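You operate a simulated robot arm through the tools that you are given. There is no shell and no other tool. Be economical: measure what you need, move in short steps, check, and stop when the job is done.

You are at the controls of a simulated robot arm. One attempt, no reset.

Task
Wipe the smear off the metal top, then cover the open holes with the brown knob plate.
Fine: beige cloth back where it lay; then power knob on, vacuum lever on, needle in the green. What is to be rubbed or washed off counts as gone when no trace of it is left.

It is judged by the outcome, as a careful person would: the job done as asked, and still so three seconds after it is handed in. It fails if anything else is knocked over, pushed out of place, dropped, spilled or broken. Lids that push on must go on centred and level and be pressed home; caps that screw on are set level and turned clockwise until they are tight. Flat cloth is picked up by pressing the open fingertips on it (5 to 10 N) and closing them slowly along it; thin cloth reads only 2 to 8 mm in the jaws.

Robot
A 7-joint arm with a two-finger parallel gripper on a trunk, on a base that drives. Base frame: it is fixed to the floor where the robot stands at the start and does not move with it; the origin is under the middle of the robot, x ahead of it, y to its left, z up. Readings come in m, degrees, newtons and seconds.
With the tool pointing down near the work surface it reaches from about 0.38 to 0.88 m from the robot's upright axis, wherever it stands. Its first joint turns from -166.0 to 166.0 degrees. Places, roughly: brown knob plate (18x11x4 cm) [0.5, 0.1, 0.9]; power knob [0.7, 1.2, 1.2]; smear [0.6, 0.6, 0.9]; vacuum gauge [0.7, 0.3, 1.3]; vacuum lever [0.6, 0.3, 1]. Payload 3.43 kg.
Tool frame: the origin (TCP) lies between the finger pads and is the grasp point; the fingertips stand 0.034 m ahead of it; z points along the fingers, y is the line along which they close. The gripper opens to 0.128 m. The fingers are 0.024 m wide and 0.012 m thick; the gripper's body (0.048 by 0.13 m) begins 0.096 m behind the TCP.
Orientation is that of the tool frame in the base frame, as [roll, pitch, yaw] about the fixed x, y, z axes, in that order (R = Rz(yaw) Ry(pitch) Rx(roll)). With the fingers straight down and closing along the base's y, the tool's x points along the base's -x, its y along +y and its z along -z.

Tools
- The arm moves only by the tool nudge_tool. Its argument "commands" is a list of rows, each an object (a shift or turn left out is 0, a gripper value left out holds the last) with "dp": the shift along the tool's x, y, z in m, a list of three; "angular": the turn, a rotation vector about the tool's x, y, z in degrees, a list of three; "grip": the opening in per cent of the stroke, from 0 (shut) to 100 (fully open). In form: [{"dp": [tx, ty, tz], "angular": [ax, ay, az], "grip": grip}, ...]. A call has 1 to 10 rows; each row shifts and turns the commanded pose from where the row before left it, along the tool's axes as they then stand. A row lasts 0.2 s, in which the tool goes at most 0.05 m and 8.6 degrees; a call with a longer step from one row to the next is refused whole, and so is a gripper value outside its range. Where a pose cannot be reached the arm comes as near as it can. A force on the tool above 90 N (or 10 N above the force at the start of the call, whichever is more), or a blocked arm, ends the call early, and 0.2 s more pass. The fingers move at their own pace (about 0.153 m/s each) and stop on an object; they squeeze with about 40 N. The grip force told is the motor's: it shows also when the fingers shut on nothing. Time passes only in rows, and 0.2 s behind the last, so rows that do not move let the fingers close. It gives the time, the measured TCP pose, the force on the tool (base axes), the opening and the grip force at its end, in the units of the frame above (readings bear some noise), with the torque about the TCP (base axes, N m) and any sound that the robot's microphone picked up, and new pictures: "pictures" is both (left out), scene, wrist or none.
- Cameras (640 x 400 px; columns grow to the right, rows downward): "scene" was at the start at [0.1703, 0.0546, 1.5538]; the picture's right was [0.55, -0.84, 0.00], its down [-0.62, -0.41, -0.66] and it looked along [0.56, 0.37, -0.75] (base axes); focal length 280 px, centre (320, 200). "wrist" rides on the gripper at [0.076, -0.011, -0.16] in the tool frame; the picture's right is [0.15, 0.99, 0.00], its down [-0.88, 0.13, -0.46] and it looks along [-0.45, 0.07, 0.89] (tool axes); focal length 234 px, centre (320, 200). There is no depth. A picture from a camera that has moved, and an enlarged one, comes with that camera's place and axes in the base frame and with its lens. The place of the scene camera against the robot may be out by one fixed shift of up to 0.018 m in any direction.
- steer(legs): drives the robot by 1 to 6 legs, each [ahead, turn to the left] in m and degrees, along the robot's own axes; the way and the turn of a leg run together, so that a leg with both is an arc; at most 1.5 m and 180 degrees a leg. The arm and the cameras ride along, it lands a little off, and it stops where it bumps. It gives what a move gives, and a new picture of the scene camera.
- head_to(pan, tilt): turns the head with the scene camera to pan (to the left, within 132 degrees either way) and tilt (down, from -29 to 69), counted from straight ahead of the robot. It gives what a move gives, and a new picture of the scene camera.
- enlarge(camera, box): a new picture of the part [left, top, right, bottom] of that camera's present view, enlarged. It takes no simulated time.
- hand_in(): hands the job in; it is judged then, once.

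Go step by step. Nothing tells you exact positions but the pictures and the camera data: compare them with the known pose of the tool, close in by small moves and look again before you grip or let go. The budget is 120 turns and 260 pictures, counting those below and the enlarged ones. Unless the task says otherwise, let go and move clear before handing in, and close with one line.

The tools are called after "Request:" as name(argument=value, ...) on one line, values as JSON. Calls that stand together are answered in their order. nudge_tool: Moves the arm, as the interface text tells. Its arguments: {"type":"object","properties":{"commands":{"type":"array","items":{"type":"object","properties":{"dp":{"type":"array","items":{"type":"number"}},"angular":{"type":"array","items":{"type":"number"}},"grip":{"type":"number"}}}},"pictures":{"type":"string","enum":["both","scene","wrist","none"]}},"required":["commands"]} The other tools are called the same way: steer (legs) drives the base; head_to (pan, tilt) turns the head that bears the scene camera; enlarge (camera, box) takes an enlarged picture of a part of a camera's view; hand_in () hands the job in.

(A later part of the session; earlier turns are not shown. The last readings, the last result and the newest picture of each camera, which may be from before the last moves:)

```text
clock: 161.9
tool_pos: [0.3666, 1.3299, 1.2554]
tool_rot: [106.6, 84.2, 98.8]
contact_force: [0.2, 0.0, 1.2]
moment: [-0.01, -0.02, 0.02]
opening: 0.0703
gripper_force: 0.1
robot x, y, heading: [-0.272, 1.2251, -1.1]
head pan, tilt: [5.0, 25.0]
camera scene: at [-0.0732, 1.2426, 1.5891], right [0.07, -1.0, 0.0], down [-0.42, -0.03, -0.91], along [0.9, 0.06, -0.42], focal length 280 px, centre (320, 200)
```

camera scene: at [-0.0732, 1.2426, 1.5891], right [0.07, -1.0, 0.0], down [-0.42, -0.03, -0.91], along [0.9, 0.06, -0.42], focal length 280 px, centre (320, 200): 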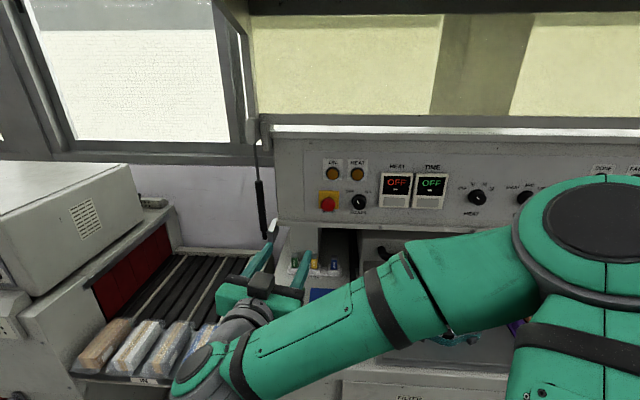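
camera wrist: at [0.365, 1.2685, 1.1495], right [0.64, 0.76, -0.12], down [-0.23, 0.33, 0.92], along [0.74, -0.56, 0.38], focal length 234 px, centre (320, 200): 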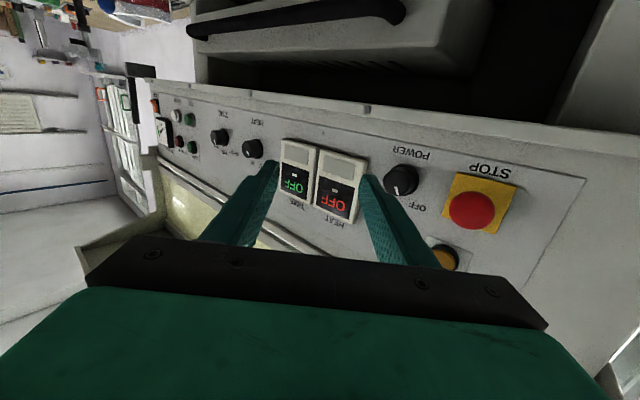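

Request:
nudge_tool(commands=[{"angular": [-7.7, -1.7, 0]}, {"angular": [0, 0, -8.5]}, {"angular": [0, 0, -8.5]}, {"angular": [0, 0, -8.5]}, {"dp": [0.0185, -0.0365, 0.02]}, {"dp": [0.0185, -0.0365, 0.02]}, {"dp": [0.0185, -0.0365, 0.02]}, {"dp": [0.0185, -0.0365, 0.02]}, {"dp": [0, 0, 0.04]}, {}], pictures="both")

```text
clock: 164.1
tool_pos: [0.4098, 1.3262, 1.263]
tool_rot: [-92.3, 70.5, -96.8]
contact_force: [-0.3, -0.1, 0.5]
moment: [0.02, 0.02, 0.01]
opening: 0.0702
gripper_force: 0.1
out of reach, approached as far as the arm can: row 1, 5, 6, 7, 8, 9
robot x, y, heading: [-0.2695, 1.2258, -0.9]
head pan, tilt: [5.0, 25.0]
camera scene: at [-0.0732, 1.2427, 1.5891], right [0.07, -1.0, 0.0], down [-0.42, -0.03, -0.91], along [0.9, 0.06, -0.42], focal length 280 px, centre (320, 200)
camera wrist: at [0.248, 1.3032, 1.1957], right [0.06, 0.88, -0.47], down [-0.41, 0.45, 0.79], along [0.91, 0.14, 0.39], focal length 234 px, centre (320, 200)
```

scene: 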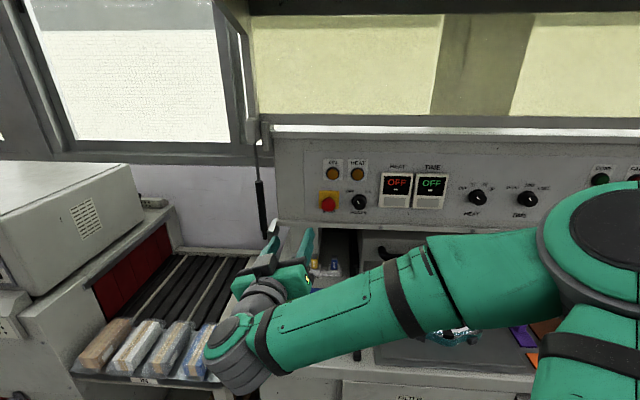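
wrist: 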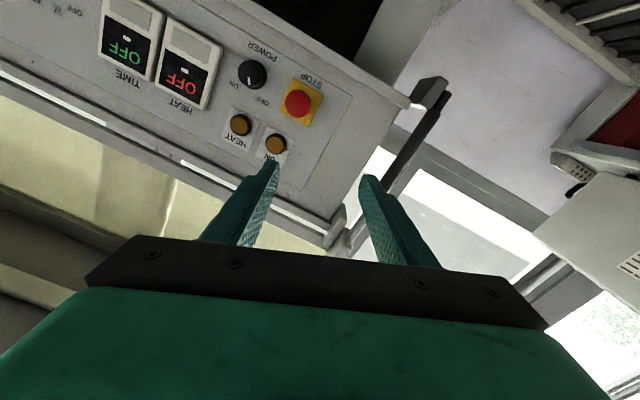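

The wrist limit needs the knob to lie to the robot's left. I relocate to about [-0.18, 0.82], keeping the heading at 0.

Request:
steer(legs=[[0, -77], [0.42, 0], [0, 78]])

```text
clock: 174.3
tool_pos: [0.4887, 0.9204, 1.261]
tool_rot: [-92.5, 70.3, -96.6]
contact_force: [1.0, -0.2, -0.1]
moment: [-0.02, 0.02, -0.03]
opening: 0.0704
gripper_force: 0.1
robot x, y, heading: [-0.1888, 0.815, -0.6]
head pan, tilt: [5.0, 25.0]
camera scene: at [0.0065, 0.8328, 1.5891], right [0.08, -1.0, 0.0], down [-0.42, -0.03, -0.91], along [0.9, 0.07, -0.42], focal length 280 px, centre (320, 200)
```

scene: 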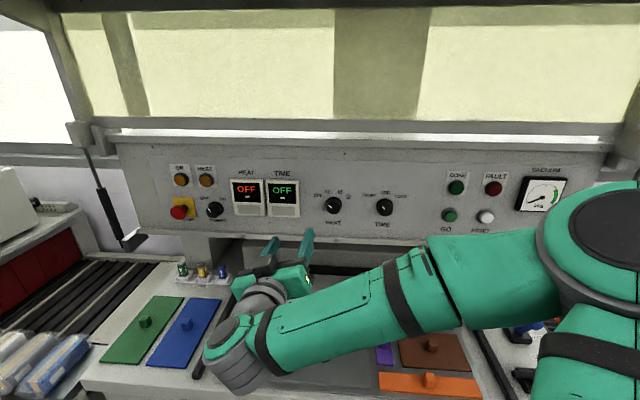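

Request:
nudge_tool(commands=[{"angular": [-3.7, -2.15, 0]}, {"dp": [-0.0097, 0.0402, 0.0118]}, {"dp": [-0.0097, 0.0402, 0.0118]}, {"dp": [-0.0097, 0.0402, 0.0118]}, {"dp": [-0.0097, 0.0402, 0.0118]}, {"dp": [-0.0097, 0.0402, 0.0118]}, {"dp": [-0.0097, 0.0402, 0.0118]}, {}], pictures="both")

Request:
enlarge(camera="wrist", box=[220, 80, 420, 250])

```text
clock: 176.1
tool_pos: [0.5511, 1.1693, 1.2402]
tool_rot: [-90.2, 70.2, -90.1]
contact_force: [0.4, 0.8, 0.3]
moment: [0.01, -0.02, 0.0]
opening: 0.0704
gripper_force: 0.0
out of reach, approached as far as the arm can: row 1
robot x, y, heading: [-0.1917, 0.8108, -0.6]
head pan, tilt: [5.0, 25.0]
camera scene: at [0.0065, 0.8328, 1.5891], right [0.08, -1.0, 0.0], down [-0.42, -0.03, -0.91], along [0.9, 0.07, -0.42], focal length 280 px, centre (320, 200)
camera wrist: at [0.3935, 1.1333, 1.1729], right [0.0, 0.88, -0.47], down [-0.46, 0.42, 0.79], along [0.89, 0.22, 0.4], focal length 234 px, centre (320, 200)
```

scene: 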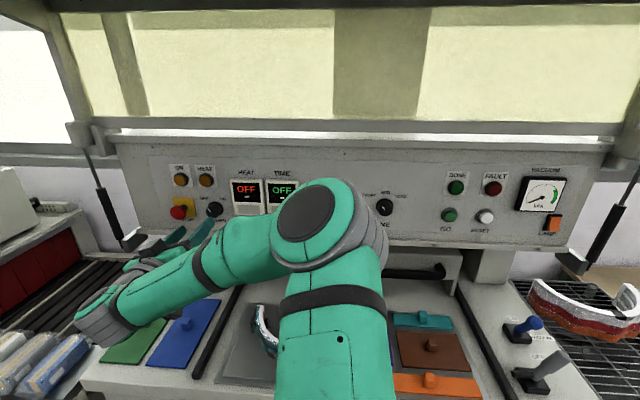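
wrist: 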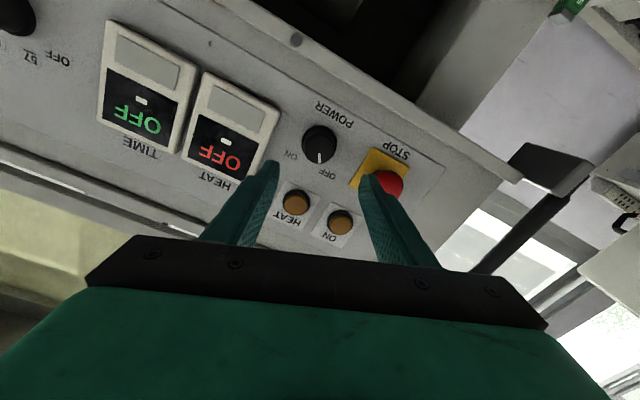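

```text
2.35 times, centred on (320, 165) of wrist
camera zoom: at [0.3935, 1.1333, 1.1729], right [0.0, 0.88, -0.47], down [-0.46, 0.42, 0.79], along [0.89, 0.22, 0.4], focal length 551 px, centre (320, 282)
```

zoom: 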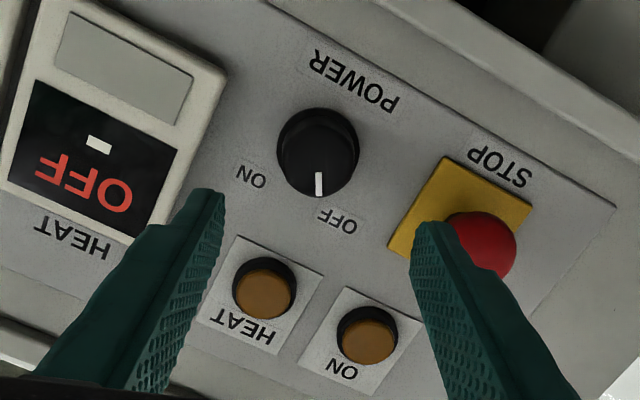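

Aligned across the closing direction; shifting 6 mm down and advancing.

Request:
nudge_tool(commands=[{"dp": [0.006, 0, 0.03]}, {"dp": [0, 0, 0.025]}, {}], pictures="both")

Request:
enlarge(camera="wrist", box=[220, 80, 420, 250])

```text
clock: 176.9
tool_pos: [0.6113, 1.1656, 1.233]
tool_rot: [-90.2, 70.3, -90.1]
contact_force: [-0.5, 0.2, 0.5]
moment: [0.01, 0.02, -0.01]
opening: 0.0704
gripper_force: 0.0
robot x, y, heading: [-0.1911, 0.8174, -0.5]
head pan, tilt: [5.0, 25.0]
camera scene: at [0.0066, 0.8329, 1.5891], right [0.08, -1.0, 0.0], down [-0.42, -0.03, -0.91], along [0.9, 0.07, -0.42], focal length 280 px, centre (320, 200)
camera wrist: at [0.4511, 1.1287, 1.1658], right [0.0, 0.88, -0.47], down [-0.46, 0.42, 0.79], along [0.89, 0.22, 0.4], focal length 234 px, centre (320, 200)
```

scene: 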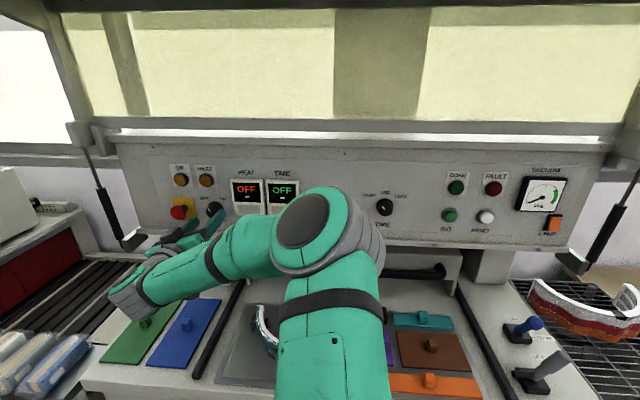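
wrist: 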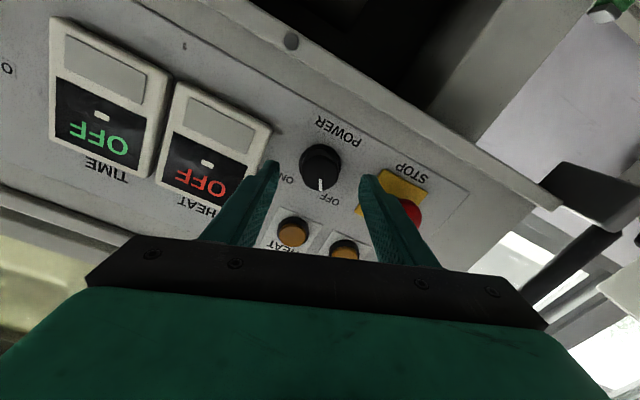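

```text
2.35 times, centred on (320, 165) of wrist
camera zoom: at [0.4511, 1.1287, 1.1658], right [0.0, 0.88, -0.47], down [-0.46, 0.42, 0.79], along [0.89, 0.22, 0.4], focal length 551 px, centre (320, 282)
```

zoom: 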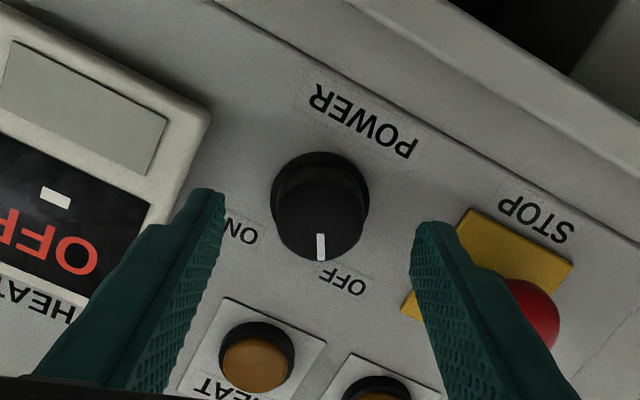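

Request:
nudge_tool(commands=[{"dp": [0, 0, 0.01]}, {}], pictures="none")

Request:
nudge_tool(commands=[{"dp": [0, 0, 0.008]}, {}], pictures="wrist")

Request:
enlarge(camera="wrist", box=[220, 80, 420, 250])

```text
clock: 177.5
tool_pos: [0.6192, 1.1644, 1.2346]
tool_rot: [-90.3, 70.3, -90.1]
contact_force: [0.3, 0.2, 0.8]
moment: [0.0, 0.02, -0.03]
opening: 0.0705
gripper_force: 0.0
robot x, y, heading: [-0.1902, 0.8148, -0.5]
head pan, tilt: [5.0, 25.0]
```

```text
clock: 178.1
tool_pos: [0.6289, 1.1636, 1.2332]
tool_rot: [-90.3, 70.4, -90.3]
contact_force: [0.6, 0.7, 0.9]
moment: [0.0, 0.0, 0.03]
opening: 0.0707
gripper_force: 0.1
robot x, y, heading: [-0.1897, 0.815, -0.9]
head pan, tilt: [5.0, 25.0]
camera wrist: at [0.47, 1.1272, 1.1657], right [0.0, 0.88, -0.47], down [-0.45, 0.42, 0.79], along [0.89, 0.21, 0.4], focal length 234 px, centre (320, 200)
```

wrist: 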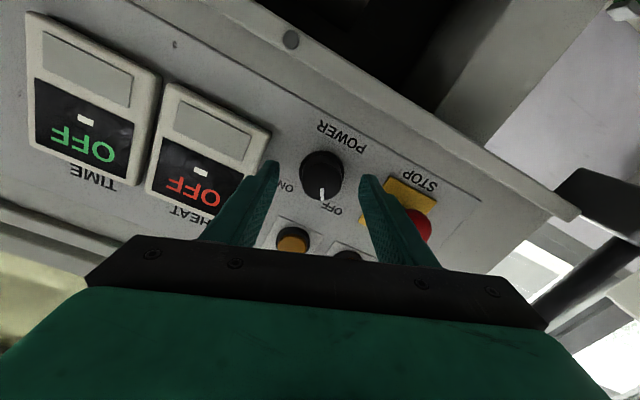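

```text
2.35 times, centred on (320, 165) of wrist
camera zoom: at [0.47, 1.1272, 1.1657], right [0.0, 0.88, -0.47], down [-0.45, 0.42, 0.79], along [0.89, 0.21, 0.4], focal length 551 px, centre (320, 282)
```

zoom: 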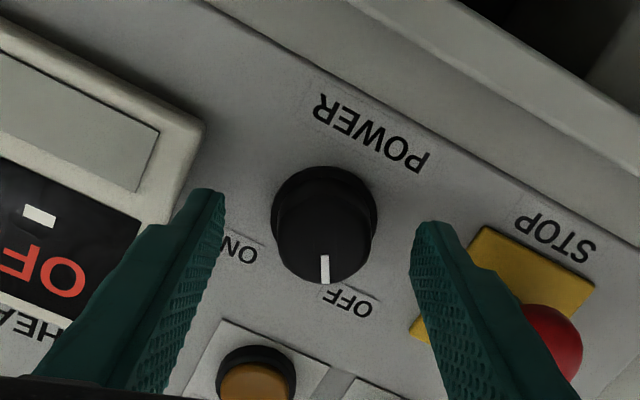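

Tips are alongside the knob. Closing gently to feel it.

Request:
nudge_tool(commands=[{"dp": [0, 0.002, 0.003], "grip": 48}, {"grip": 42}, {"grip": 37}, {"grip": 33}, {"grip": 29}, {"grip": 26}, {}], pictures="wrist")

Request:
enlarge(camera="wrist", box=[220, 80, 420, 250])

```text
clock: 179.7
tool_pos: [0.6307, 1.1656, 1.2341]
tool_rot: [-90.1, 70.4, -90.1]
contact_force: [-1.4, -7.9, 2.8]
moment: [0.02, 0.0, -0.33]
opening: 0.0372
gripper_force: 3.7
robot x, y, heading: [-0.1915, 0.8197, -0.6]
head pan, tilt: [5.0, 25.0]
camera wrist: at [0.4718, 1.1297, 1.1657], right [0.0, 0.88, -0.47], down [-0.46, 0.42, 0.79], along [0.89, 0.21, 0.4], focal length 234 px, centre (320, 200)
```

wrist: 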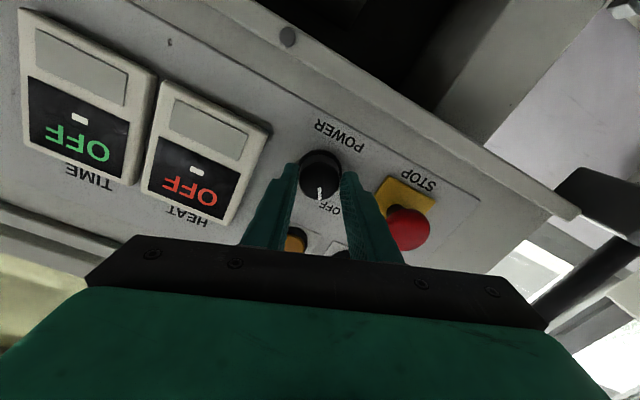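

```text
2.35 times, centred on (320, 165) of wrist
camera zoom: at [0.4718, 1.1297, 1.1657], right [0.0, 0.88, -0.47], down [-0.46, 0.42, 0.79], along [0.89, 0.21, 0.4], focal length 551 px, centre (320, 282)
```

zoom: 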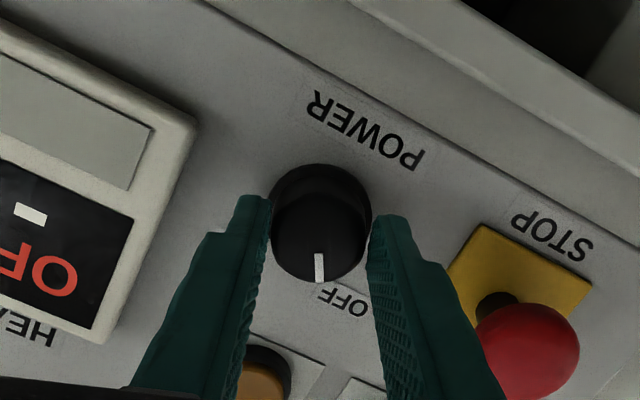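

Contact at 37 mm. I recentre 1 mm, grip firmly, then begin turning clockwise.

Request:
nudge_tool(commands=[{"dp": [0, -0.0012, 0], "grip": 22}, {"grip": 16}, {"grip": 12}, {}], pictures="none")

Request:
nudge_tool(commands=[{"angular": [0, 0, 5]}, {"angular": [0, 0, 5]}, {"angular": [0, 0, 5]}, {"angular": [0, 0, 5]}, {}], pictures="wrist")

```text
clock: 180.7
tool_pos: [0.6307, 1.1659, 1.2323]
tool_rot: [-90.1, 70.4, -90.2]
contact_force: [6.8, -5.6, 1.9]
moment: [-0.01, -0.21, -0.07]
opening: 0.036
gripper_force: 45.2
robot x, y, heading: [-0.1924, 0.818, -0.8]
head pan, tilt: [5.0, 25.0]
```

```text
clock: 181.9
tool_pos: [0.6315, 1.1671, 1.2341]
tool_rot: [98.0, 89.5, 98.2]
contact_force: [-3.5, -7.1, 2.0]
moment: [0.05, -0.7, -0.22]
opening: 0.0361
gripper_force: 44.9
robot x, y, heading: [-0.1934, 0.8149, -0.5]
head pan, tilt: [5.0, 25.0]
camera wrist: at [0.4717, 1.1553, 1.1575], right [0.0, 0.99, -0.14], down [-0.45, 0.12, 0.88], along [0.89, 0.06, 0.45], focal length 234 px, centre (320, 200)
```

wrist: 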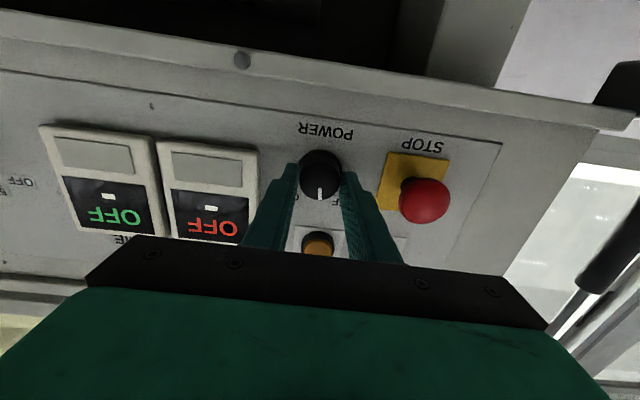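

The knob turns with the gripper. Continuing clockwise.

Request:
nudge_tool(commands=[{"angular": [0, 0, 6]}, {"angular": [0, 0, 6]}, {"angular": [0, 0, 6]}, {"angular": [0, 0, 6]}, {"angular": [0, 0, 6]}, {"angular": [0, 0, 6]}, {"angular": [0, 0, 6]}, {"angular": [0, 0, 6]}, {}], pictures="wrist")

Request:
enlarge(camera="wrist", box=[220, 80, 420, 250])

Request:
enlarge(camera="scene", box=[150, 140, 310, 240])

```text
clock: 183.9
tool_pos: [0.6291, 1.1683, 1.2341]
tool_rot: [90.0, 41.6, 90.2]
contact_force: [-8.3, 13.5, 7.3]
moment: [-0.68, -0.28, 0.55]
opening: 0.0357
gripper_force: 45.1
robot x, y, heading: [-0.1911, 0.8166, -0.5]
head pan, tilt: [5.0, 25.0]
camera wrist: at [0.4701, 1.2165, 1.1751], right [0.0, 0.77, 0.64], down [-0.45, -0.57, 0.68], along [0.89, -0.29, 0.35], focal length 234 px, centre (320, 200)
```

wrist: 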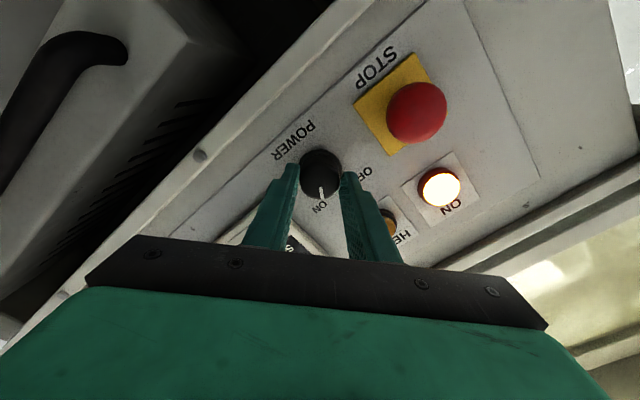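

```text
2.35 times, centred on (320, 165) of wrist
camera zoom: at [0.4701, 1.2165, 1.1751], right [0.0, 0.77, 0.64], down [-0.45, -0.57, 0.68], along [0.89, -0.29, 0.35], focal length 551 px, centre (320, 282)
```

zoom: 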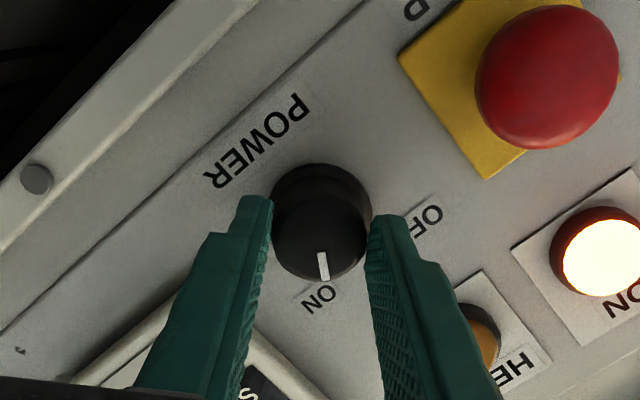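

```text
4.00 times, centred on (230, 190) of scene
camera zoom: at [0.0058, 0.8335, 1.5892], right [0.08, -1.0, 0.0], down [-0.42, -0.03, -0.91], along [0.9, 0.07, -0.42], focal length 1118 px, centre (680, 240)
```

zoom: 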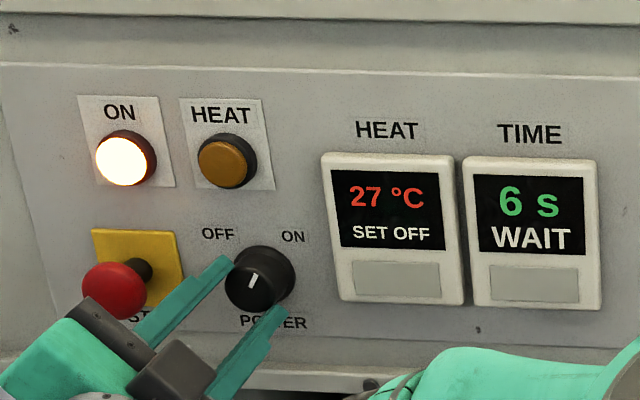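

Power is on: the ON lamp is lit and displays are live. I turn 4° further to be sure it is at its stop.

Request:
nudge_tool(commands=[{"angular": [0, 0, 4]}, {}], pictures="wrist")

Request:
enlarge(camera="wrist", box=[220, 80, 420, 250])

```text
clock: 184.5
tool_pos: [0.6294, 1.1683, 1.235]
tool_rot: [89.9, 37.7, 90.2]
contact_force: [-15.5, 15.3, 7.9]
moment: [-0.38, -0.22, 0.29]
opening: 0.0362
gripper_force: 45.6
robot x, y, heading: [-0.189, 0.8167, -0.5]
head pan, tilt: [5.0, 25.0]
camera wrist: at [0.4699, 1.2208, 1.179], right [0.0, 0.72, 0.69], down [-0.45, -0.62, 0.64], along [0.89, -0.31, 0.33], focal length 234 px, centre (320, 200)
```

wrist: 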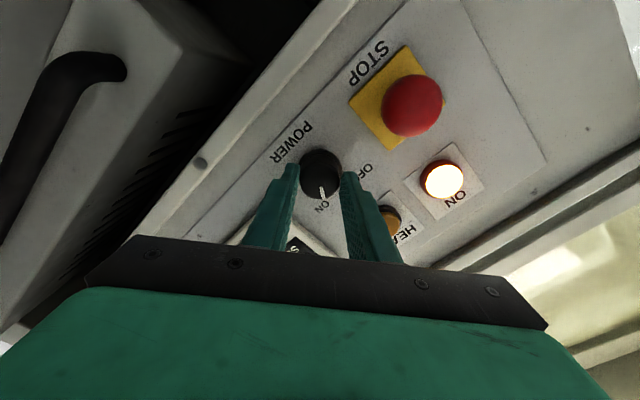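

```text
2.35 times, centred on (320, 165) of wrist
camera zoom: at [0.4699, 1.2208, 1.179], right [0.0, 0.72, 0.69], down [-0.45, -0.62, 0.64], along [0.89, -0.31, 0.33], focal length 551 px, centre (320, 282)
```

zoom: 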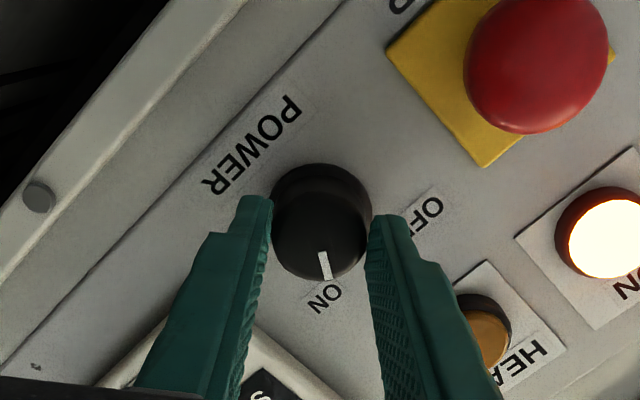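

It is at its stop. Releasing and backing straight out.

Request:
nudge_tool(commands=[{"grip": 38}, {"grip": 50}, {}, {"dp": [0, 0, -0.02]}, {"dp": [0, 0, -0.03]}, {"dp": [0, 0, -0.04]}, {"dp": [0, 0, -0.04]}, {}], pictures="scene")

Request:
enlarge(camera="scene", box=[150, 140, 310, 240])

```text
clock: 186.3
tool_pos: [0.5006, 1.1653, 1.2364]
tool_rot: [90.1, 37.6, 90.0]
contact_force: [0.4, -0.5, -0.6]
moment: [0.02, 0.01, -0.01]
opening: 0.0639
gripper_force: 0.0
robot x, y, heading: [-0.1921, 0.8155, -0.6]
head pan, tilt: [5.0, 25.0]
camera scene: at [0.0064, 0.8329, 1.5891], right [0.08, -1.0, 0.0], down [-0.42, -0.03, -0.91], along [0.9, 0.07, -0.42], focal length 280 px, centre (320, 200)
```

scene: 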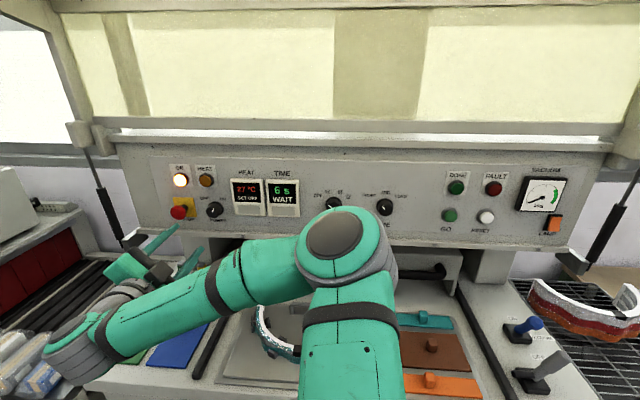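

```text
4.00 times, centred on (230, 190) of scene
camera zoom: at [0.0064, 0.8329, 1.5891], right [0.08, -1.0, 0.0], down [-0.42, -0.03, -0.91], along [0.9, 0.07, -0.42], focal length 1118 px, centre (680, 240)
```

zoom: 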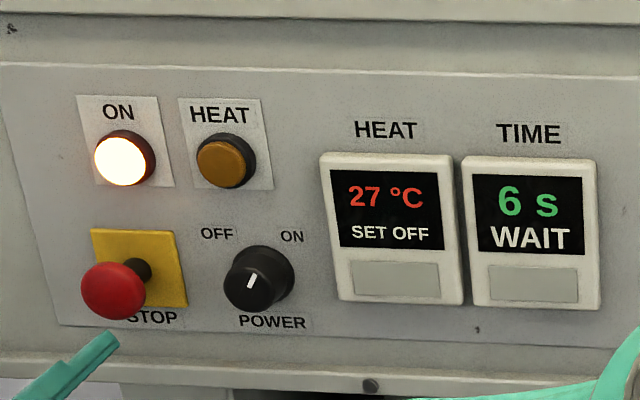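

Power knob is clearly ON. Now I bring the tool back to pointing down for the vacuum lever.

Request:
nudge_tool(commands=[{"dp": [0, 0, -0.02], "angular": [0, 0, -8.6]}, {"angular": [0, 0, -8.6]}, {"angular": [0, 0, -8.6]}, {"angular": [0, 0, -8.6]}, {"angular": [0, 0, -8.6]}, {"angular": [0, 0, -8.6]}], pictures="none")

Request:
nudge_tool(commands=[{"angular": [0, 8.6, 0]}, {"angular": [0, 8.6, 0]}, {"angular": [0, 8.6, 0]}, {"angular": [0, 8.6, 0]}, {"angular": [0, 8.6, 0]}, {"angular": [0, 8.6, 0]}, {"angular": [0, 8.6, 0]}, {"angular": [0, 8.6, 0]}, {"angular": [0, 8.6, 0]}, {"angular": [0, 8.6, 0]}], pictures="none")

```text
clock: 187.7
tool_pos: [0.481, 1.1661, 1.2096]
tool_rot: [158.5, 87.3, 158.4]
contact_force: [0.0, 0.1, 0.0]
moment: [-0.01, 0.02, -0.07]
opening: 0.0639
gripper_force: 0.0
robot x, y, heading: [-0.1921, 0.817, -0.4]
head pan, tilt: [5.0, 25.0]
```

```text
clock: 189.9
tool_pos: [0.4812, 1.167, 1.234]
tool_rot: [179.2, 3.8, 180.0]
contact_force: [-0.4, 0.2, 0.4]
moment: [-0.01, -0.02, -0.02]
opening: 0.0636
gripper_force: 0.1
robot x, y, heading: [-0.1896, 0.8144, -0.8]
head pan, tilt: [5.0, 25.0]
```

Request:
nudge_tool(commands=[{"angular": [0.8, 3.8, 0]}, {"dp": [0.035, -0.03, 0]}, {"dp": [0.035, -0.03, 0]}, {"dp": [0.035, -0.03, 0]}, {"dp": [0.035, -0.03, 0]}, {"dp": [0.035, -0.03, 0]}, {"dp": [0.035, -0.03, 0]}, {}], pictures="none")

Request:
steer(legs=[[0, -89], [0.77, 0], [0, 90], [0.15, 0]])

Request:
head_to(pan=25, tilt=50)

```text
clock: 191.7
tool_pos: [0.2673, 0.9826, 1.2323]
tool_rot: [179.9, 0.2, 180.0]
contact_force: [0.0, 0.3, 0.0]
moment: [-0.04, 0.02, 0.03]
opening: 0.0642
gripper_force: 0.0
robot x, y, heading: [-0.19, 0.819, -0.5]
head pan, tilt: [5.0, 25.0]
```

```text
clock: 205.2
tool_pos: [0.4457, 0.2057, 1.2337]
tool_rot: [179.9, 0.2, -179.8]
contact_force: [-0.3, -0.3, 0.5]
moment: [-0.02, -0.05, 0.01]
opening: 0.0642
gripper_force: 0.1
robot x, y, heading: [-0.0139, 0.0369, -0.6]
head pan, tilt: [5.0, 25.0]
camera scene: at [0.1838, 0.0535, 1.5891], right [0.08, -1.0, 0.0], down [-0.42, -0.03, -0.91], along [0.9, 0.07, -0.42], focal length 280 px, centre (320, 200)
```

scene: 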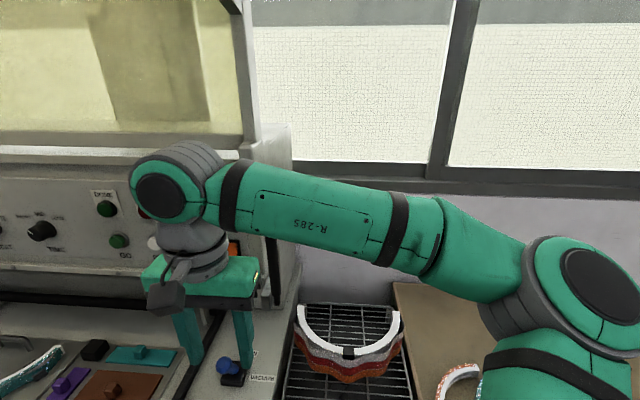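

```text
clock: 206.1
tool_pos: [0.4443, 0.2051, 1.2329]
tool_rot: [179.9, 0.0, -179.8]
contact_force: [0.0, -0.4, 0.6]
moment: [-0.02, 0.01, 0.0]
opening: 0.064
gripper_force: 0.0
robot x, y, heading: [-0.0115, 0.035, -0.6]
head pan, tilt: [25.0, 50.0]
camera scene: at [0.1625, 0.0781, 1.5516], right [0.41, -0.91, 0.0], down [-0.7, -0.31, -0.64], along [0.59, 0.26, -0.77], focal length 280 px, centre (320, 200)
```

scene: 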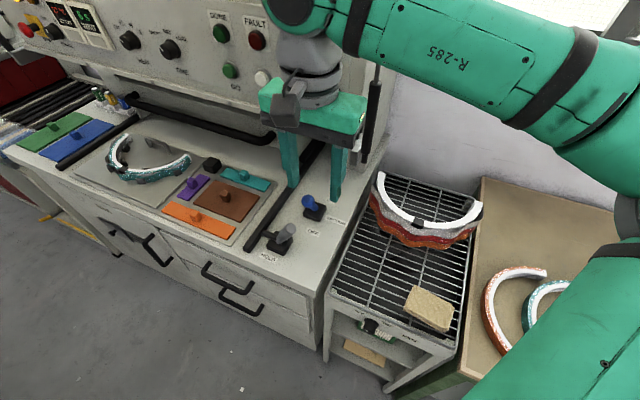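

Back near the start. I look closely at the vacuum lever.

Request:
enlarge(camera="scene", box=[250, 170, 370, 270])

Request:
nudge_tool(commands=[{"dp": [0.03, 0.03, 0]}, {"dp": [0.03, 0.03, 0]}, {}], pictures="wrist")

Request:
enlarge(camera="wrist", box=[220, 100, 420, 250])

```text
4.00 times, centred on (310, 220) of scene
camera zoom: at [0.1625, 0.0781, 1.5516], right [0.41, -0.91, 0.0], down [-0.7, -0.31, -0.64], along [0.59, 0.26, -0.77], focal length 1118 px, centre (360, 120)
```

zoom: 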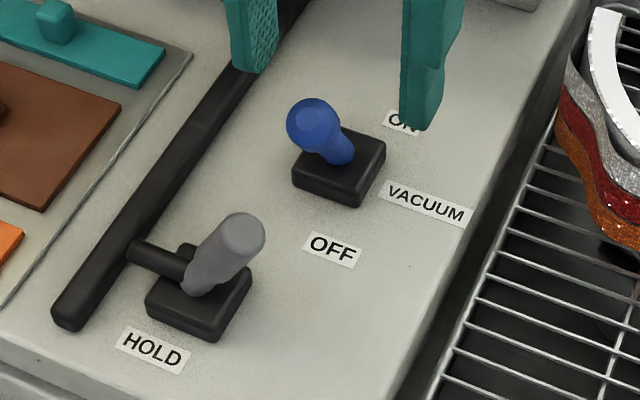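

```text
clock: 206.9
tool_pos: [0.3833, 0.2656, 1.2334]
tool_rot: [-180.0, 0.1, -179.8]
contact_force: [-0.1, -0.2, 0.4]
moment: [0.01, -0.01, 0.02]
opening: 0.0638
gripper_force: 0.1
robot x, y, heading: [-0.0111, 0.0349, -0.7]
head pan, tilt: [25.0, 50.0]
camera wrist: at [0.3076, 0.2537, 1.3925], right [-0.15, 0.99, 0.0], down [0.88, 0.13, 0.46], along [0.45, 0.07, -0.89], focal length 234 px, centre (320, 200)
```

wrist: 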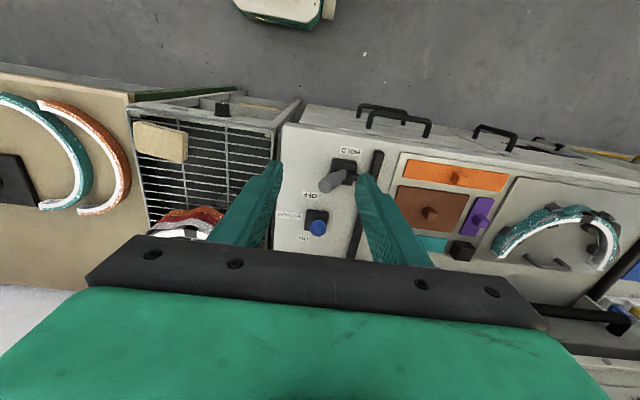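

```text
2.67 times, centred on (320, 175) of wrist
camera zoom: at [0.3076, 0.2537, 1.3925], right [-0.15, 0.99, 0.0], down [0.88, 0.13, 0.46], along [0.45, 0.07, -0.89], focal length 624 px, centre (320, 267)
```

zoom: 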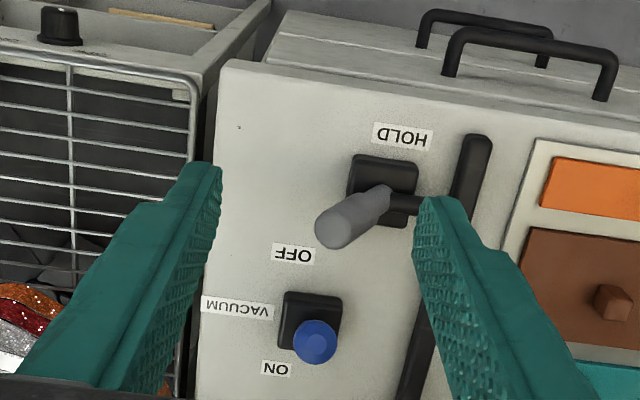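

The ball of the lever is at about [0.57, 0.29, 1.0], leaning toward OFF (robot side); ON is away (+x). I tilt the tool 30° to keep the hand clear of the panel and come in above the ball.

Request:
nudge_tool(commands=[{"angular": [0, -7.5, 0]}, {"angular": [0, -7.5, 0]}, {"angular": [0, -7.5, 0]}, {"angular": [0, -7.5, 0]}, {"dp": [-0.0172, 0.0048, 0.043]}, {"dp": [-0.0172, 0.0048, 0.043]}, {"dp": [-0.0172, 0.0048, 0.043]}, {"dp": [-0.0172, 0.0048, 0.043]}, {}], pictures="both")

Request:
enlarge(camera="wrist", box=[220, 100, 420, 250])

Request:
enlarge(camera="scene", box=[240, 140, 400, 270])

```text
clock: 208.9
tool_pos: [0.5296, 0.281, 1.1209]
tool_rot: [180.0, 30.3, -179.7]
contact_force: [-0.5, -0.4, 0.5]
moment: [0.01, 0.01, 0.0]
opening: 0.0639
gripper_force: 0.1
robot x, y, heading: [-0.0125, 0.0352, -0.7]
head pan, tilt: [25.0, 50.0]
camera scene: at [0.1624, 0.0782, 1.5516], right [0.41, -0.91, 0.0], down [-0.7, -0.32, -0.64], along [0.59, 0.26, -0.77], focal length 280 px, centre (320, 200)
camera wrist: at [0.3857, 0.2691, 1.2205], right [-0.13, 0.99, -0.07], down [0.53, 0.13, 0.84], along [0.84, 0.07, -0.54], focal length 234 px, centre (320, 200)
```

scene: 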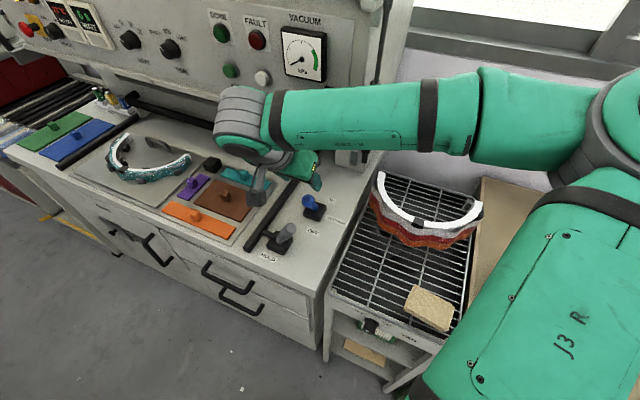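
wrist: 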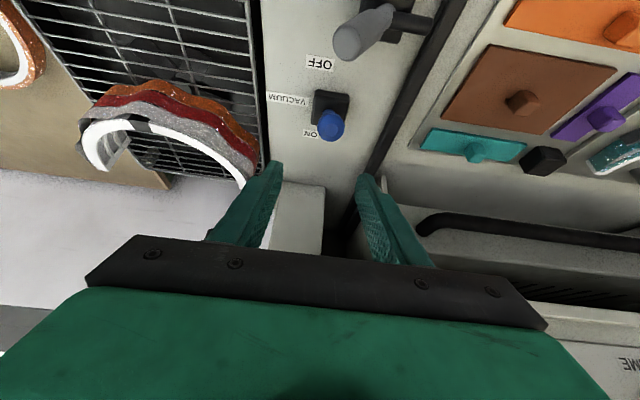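

```text
2.67 times, centred on (320, 175) of wrist
camera zoom: at [0.3857, 0.2691, 1.2205], right [-0.13, 0.99, -0.07], down [0.53, 0.13, 0.84], along [0.84, 0.07, -0.54], focal length 624 px, centre (320, 267)
```

zoom: 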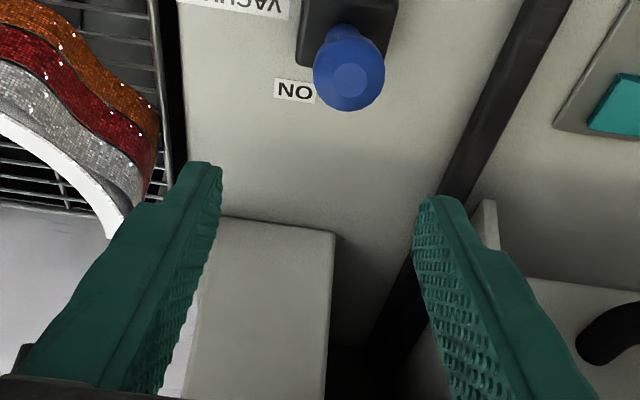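

```text
3.08 times, centred on (320, 205) of scene
camera zoom: at [0.1624, 0.0782, 1.5516], right [0.41, -0.91, 0.0], down [-0.7, -0.32, -0.64], along [0.59, 0.26, -0.77], focal length 860 px, centre (320, 185)
```

zoom: 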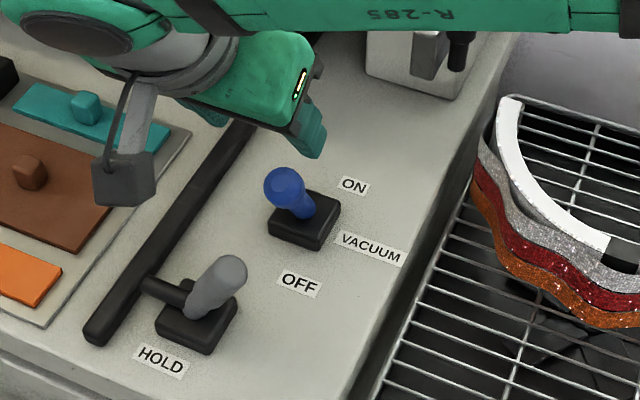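

Request:
nudge_tool(commands=[{"dp": [0.013, 0.008, 0.03], "grip": 45}, {"dp": [0.013, 0, 0.03]}, {"dp": [0, 0, 0.025]}, {}], pictures="both")

Request:
enlarge(camera="wrist", box=[220, 100, 420, 250])

Request:
enlarge(camera="scene", box=[240, 140, 400, 270])

```text
clock: 209.9
tool_pos: [0.5517, 0.2894, 1.0336]
tool_rot: [-179.9, 30.1, -179.8]
contact_force: [0.2, -0.6, 0.6]
moment: [-0.02, 0.02, 0.02]
opening: 0.0574
gripper_force: 0.1
robot x, y, heading: [-0.0139, 0.0367, -0.6]
head pan, tilt: [25.0, 50.0]
camera scene: at [0.1624, 0.0782, 1.5516], right [0.41, -0.91, 0.0], down [-0.7, -0.32, -0.64], along [0.59, 0.26, -0.77], focal length 280 px, centre (320, 200)
camera wrist: at [0.406, 0.278, 1.134], right [-0.13, 0.99, -0.07], down [0.53, 0.13, 0.84], along [0.84, 0.07, -0.54], focal length 234 px, centre (320, 200)
```

scene: 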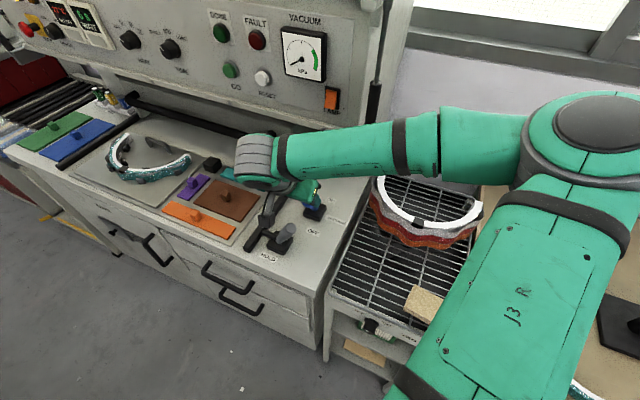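
wrist: 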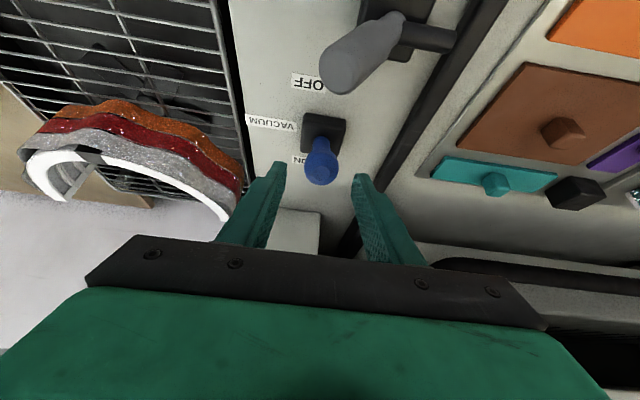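

```text
2.67 times, centred on (320, 175) of wrist
camera zoom: at [0.406, 0.278, 1.134], right [-0.13, 0.99, -0.07], down [0.53, 0.13, 0.84], along [0.84, 0.07, -0.54], focal length 624 px, centre (320, 267)
```

zoom: 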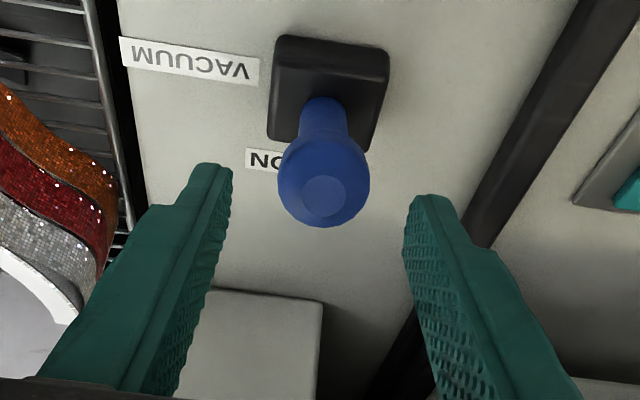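

```text
3.08 times, centred on (320, 205) of scene
camera zoom: at [0.1624, 0.0782, 1.5516], right [0.41, -0.91, 0.0], down [-0.7, -0.32, -0.64], along [0.59, 0.26, -0.77], focal length 860 px, centre (320, 185)
```

zoom: 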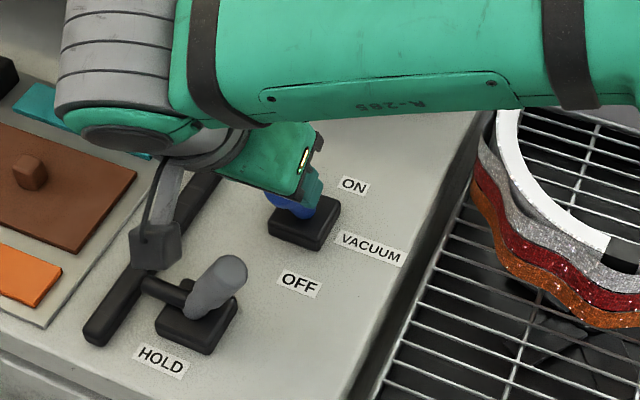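

Ball at [0.564, 0.290, 1.001]. Moving onto it and closing.

Request:
nudge_tool(commands=[{"dp": [0.006, 0, 0.017]}, {"dp": [0, 0, 0.016]}, {"grip": 36}, {"grip": 30}, {"grip": 25}, {"grip": 20}, {"grip": 15}, {}], pictures="both")

Request:
enlarge(camera="wrist", box=[220, 100, 420, 250])

```text
clock: 211.7
tool_pos: [0.5618, 0.2923, 1.0014]
tool_rot: [180.0, 30.1, -179.7]
contact_force: [2.2, 13.4, -2.6]
moment: [0.38, -0.06, 0.33]
opening: 0.0329
gripper_force: 44.9
robot x, y, heading: [-0.0117, 0.0347, -0.6]
head pan, tilt: [25.0, 50.0]
camera scene: at [0.1625, 0.0787, 1.5515], right [0.41, -0.91, 0.0], down [-0.7, -0.32, -0.64], along [0.59, 0.26, -0.77], focal length 280 px, centre (320, 200)
camera wrist: at [0.4171, 0.2793, 1.1013], right [-0.13, 0.99, -0.07], down [0.53, 0.13, 0.84], along [0.84, 0.07, -0.54], focal length 234 px, centre (320, 200)
```

scene: 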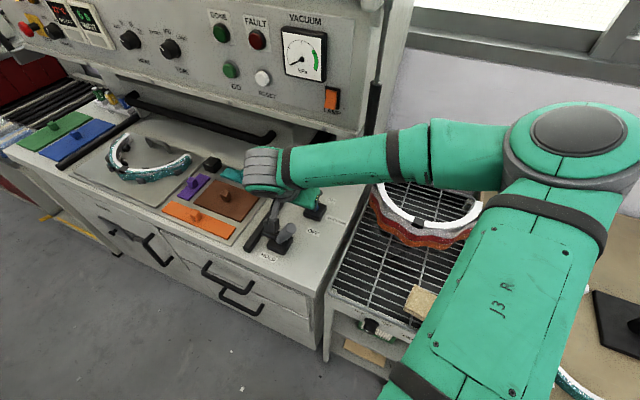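
wrist: 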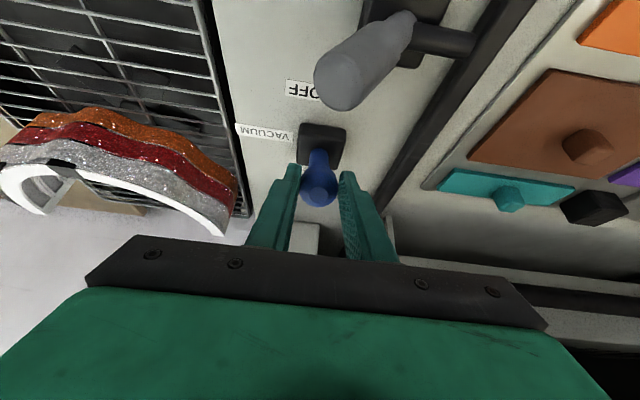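

```text
2.67 times, centred on (320, 175) of wrist
camera zoom: at [0.4171, 0.2793, 1.1013], right [-0.13, 0.99, -0.07], down [0.53, 0.13, 0.84], along [0.84, 0.07, -0.54], focal length 624 px, centre (320, 267)
```

zoom: 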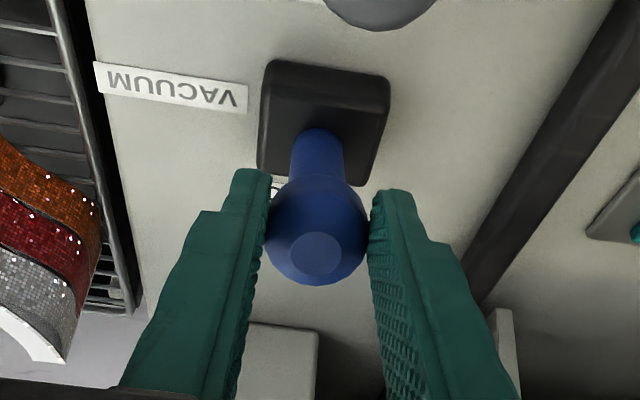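

The ball is gripped. Moving it along its arc toward ON, in small steps.

Request:
nudge_tool(commands=[{"dp": [-0.0099, 0.0006, 0.0029]}, {"dp": [-0.0099, 0, 0.0028]}, {"dp": [-0.008, 0, 0.004]}, {"dp": [-0.0081, 0, 0.0041]}, {}], pictures="none")

Request:
nudge_tool(commands=[{"dp": [-0.0073, 0, 0.0053]}, {"dp": [-0.0073, 0, 0.0054]}, {}], pictures="both")

Request:
enlarge(camera="scene", box=[240, 20, 400, 120])

```text
clock: 212.9
tool_pos: [0.5994, 0.2914, 1.0078]
tool_rot: [-179.9, 30.1, -179.9]
contact_force: [-17.5, -0.3, 3.6]
moment: [0.0, 1.57, -0.02]
opening: 0.0339
gripper_force: 44.6
robot x, y, heading: [-0.0107, 0.0367, -0.6]
head pan, tilt: [25.0, 50.0]
```

```text
clock: 213.7
tool_pos: [0.6196, 0.291, 1.0054]
tool_rot: [-179.9, 30.1, -180.0]
contact_force: [-11.5, -18.3, 14.0]
moment: [-0.53, 1.18, -0.31]
opening: 0.0338
gripper_force: 45.0
robot x, y, heading: [-0.0139, 0.0347, -0.7]
head pan, tilt: [25.0, 50.0]
camera scene: at [0.1618, 0.0774, 1.5517], right [0.41, -0.91, 0.0], down [-0.7, -0.32, -0.64], along [0.59, 0.27, -0.77], focal length 280 px, centre (320, 200)
camera wrist: at [0.4734, 0.2803, 1.105], right [-0.13, 0.99, -0.08], down [0.53, 0.13, 0.84], along [0.84, 0.07, -0.54], focal length 234 px, centre (320, 200)
```

scene: 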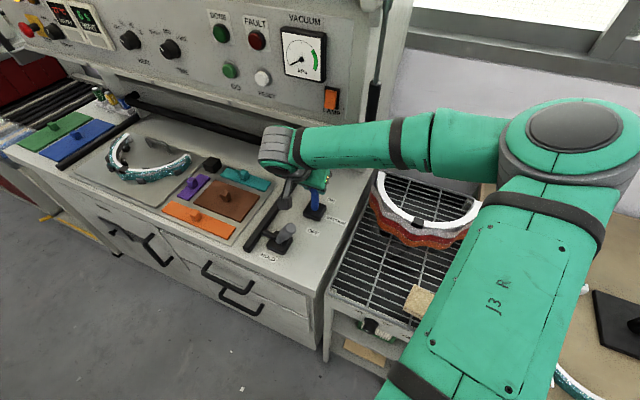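
wrist: 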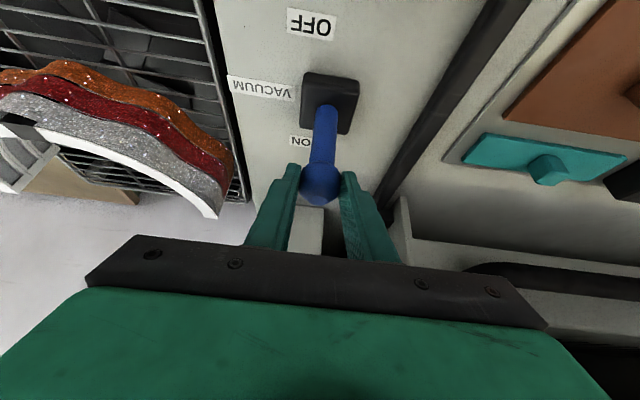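

```text
4.00 times, centred on (320, 70) of scene
camera zoom: at [0.1618, 0.0774, 1.5517], right [0.41, -0.91, 0.0], down [-0.7, -0.32, -0.64], along [0.59, 0.27, -0.77], focal length 1118 px, centre (320, 720)
```

zoom: 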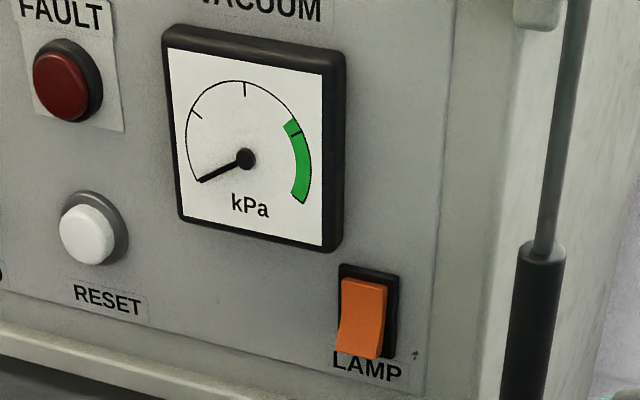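

Lever is past centre but the needle has not moved; continuing the throw.

Request:
nudge_tool(commands=[{"dp": [-0.0069, 0.0007, 0.008]}, {"dp": [-0.0069, 0, 0.008]}, {}], pictures="none")

Request:
enlarge(camera="scene", box=[240, 20, 400, 120])

```text
clock: 214.5
tool_pos: [0.6385, 0.2928, 0.9968]
tool_rot: [-179.8, 30.2, -179.8]
contact_force: [-5.8, -23.7, 12.6]
moment: [-0.51, 1.09, -0.3]
opening: 0.0341
gripper_force: 45.1
robot x, y, heading: [-0.0145, 0.0402, -0.7]
head pan, tilt: [25.0, 50.0]
```

```text
4.00 times, centred on (320, 70) of scene
camera zoom: at [0.162, 0.0772, 1.5517], right [0.41, -0.91, 0.0], down [-0.7, -0.32, -0.64], along [0.59, 0.27, -0.77], focal length 1118 px, centre (320, 720)
```

zoom: 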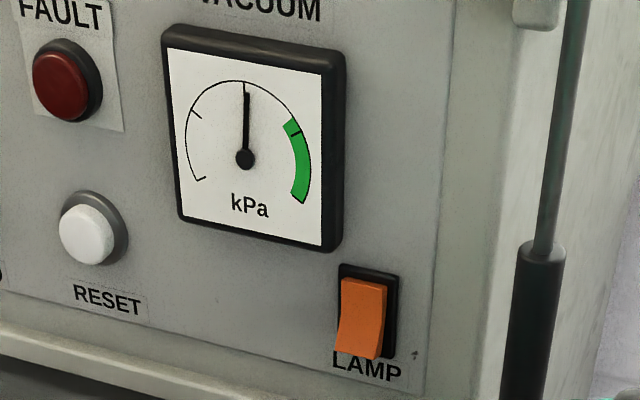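

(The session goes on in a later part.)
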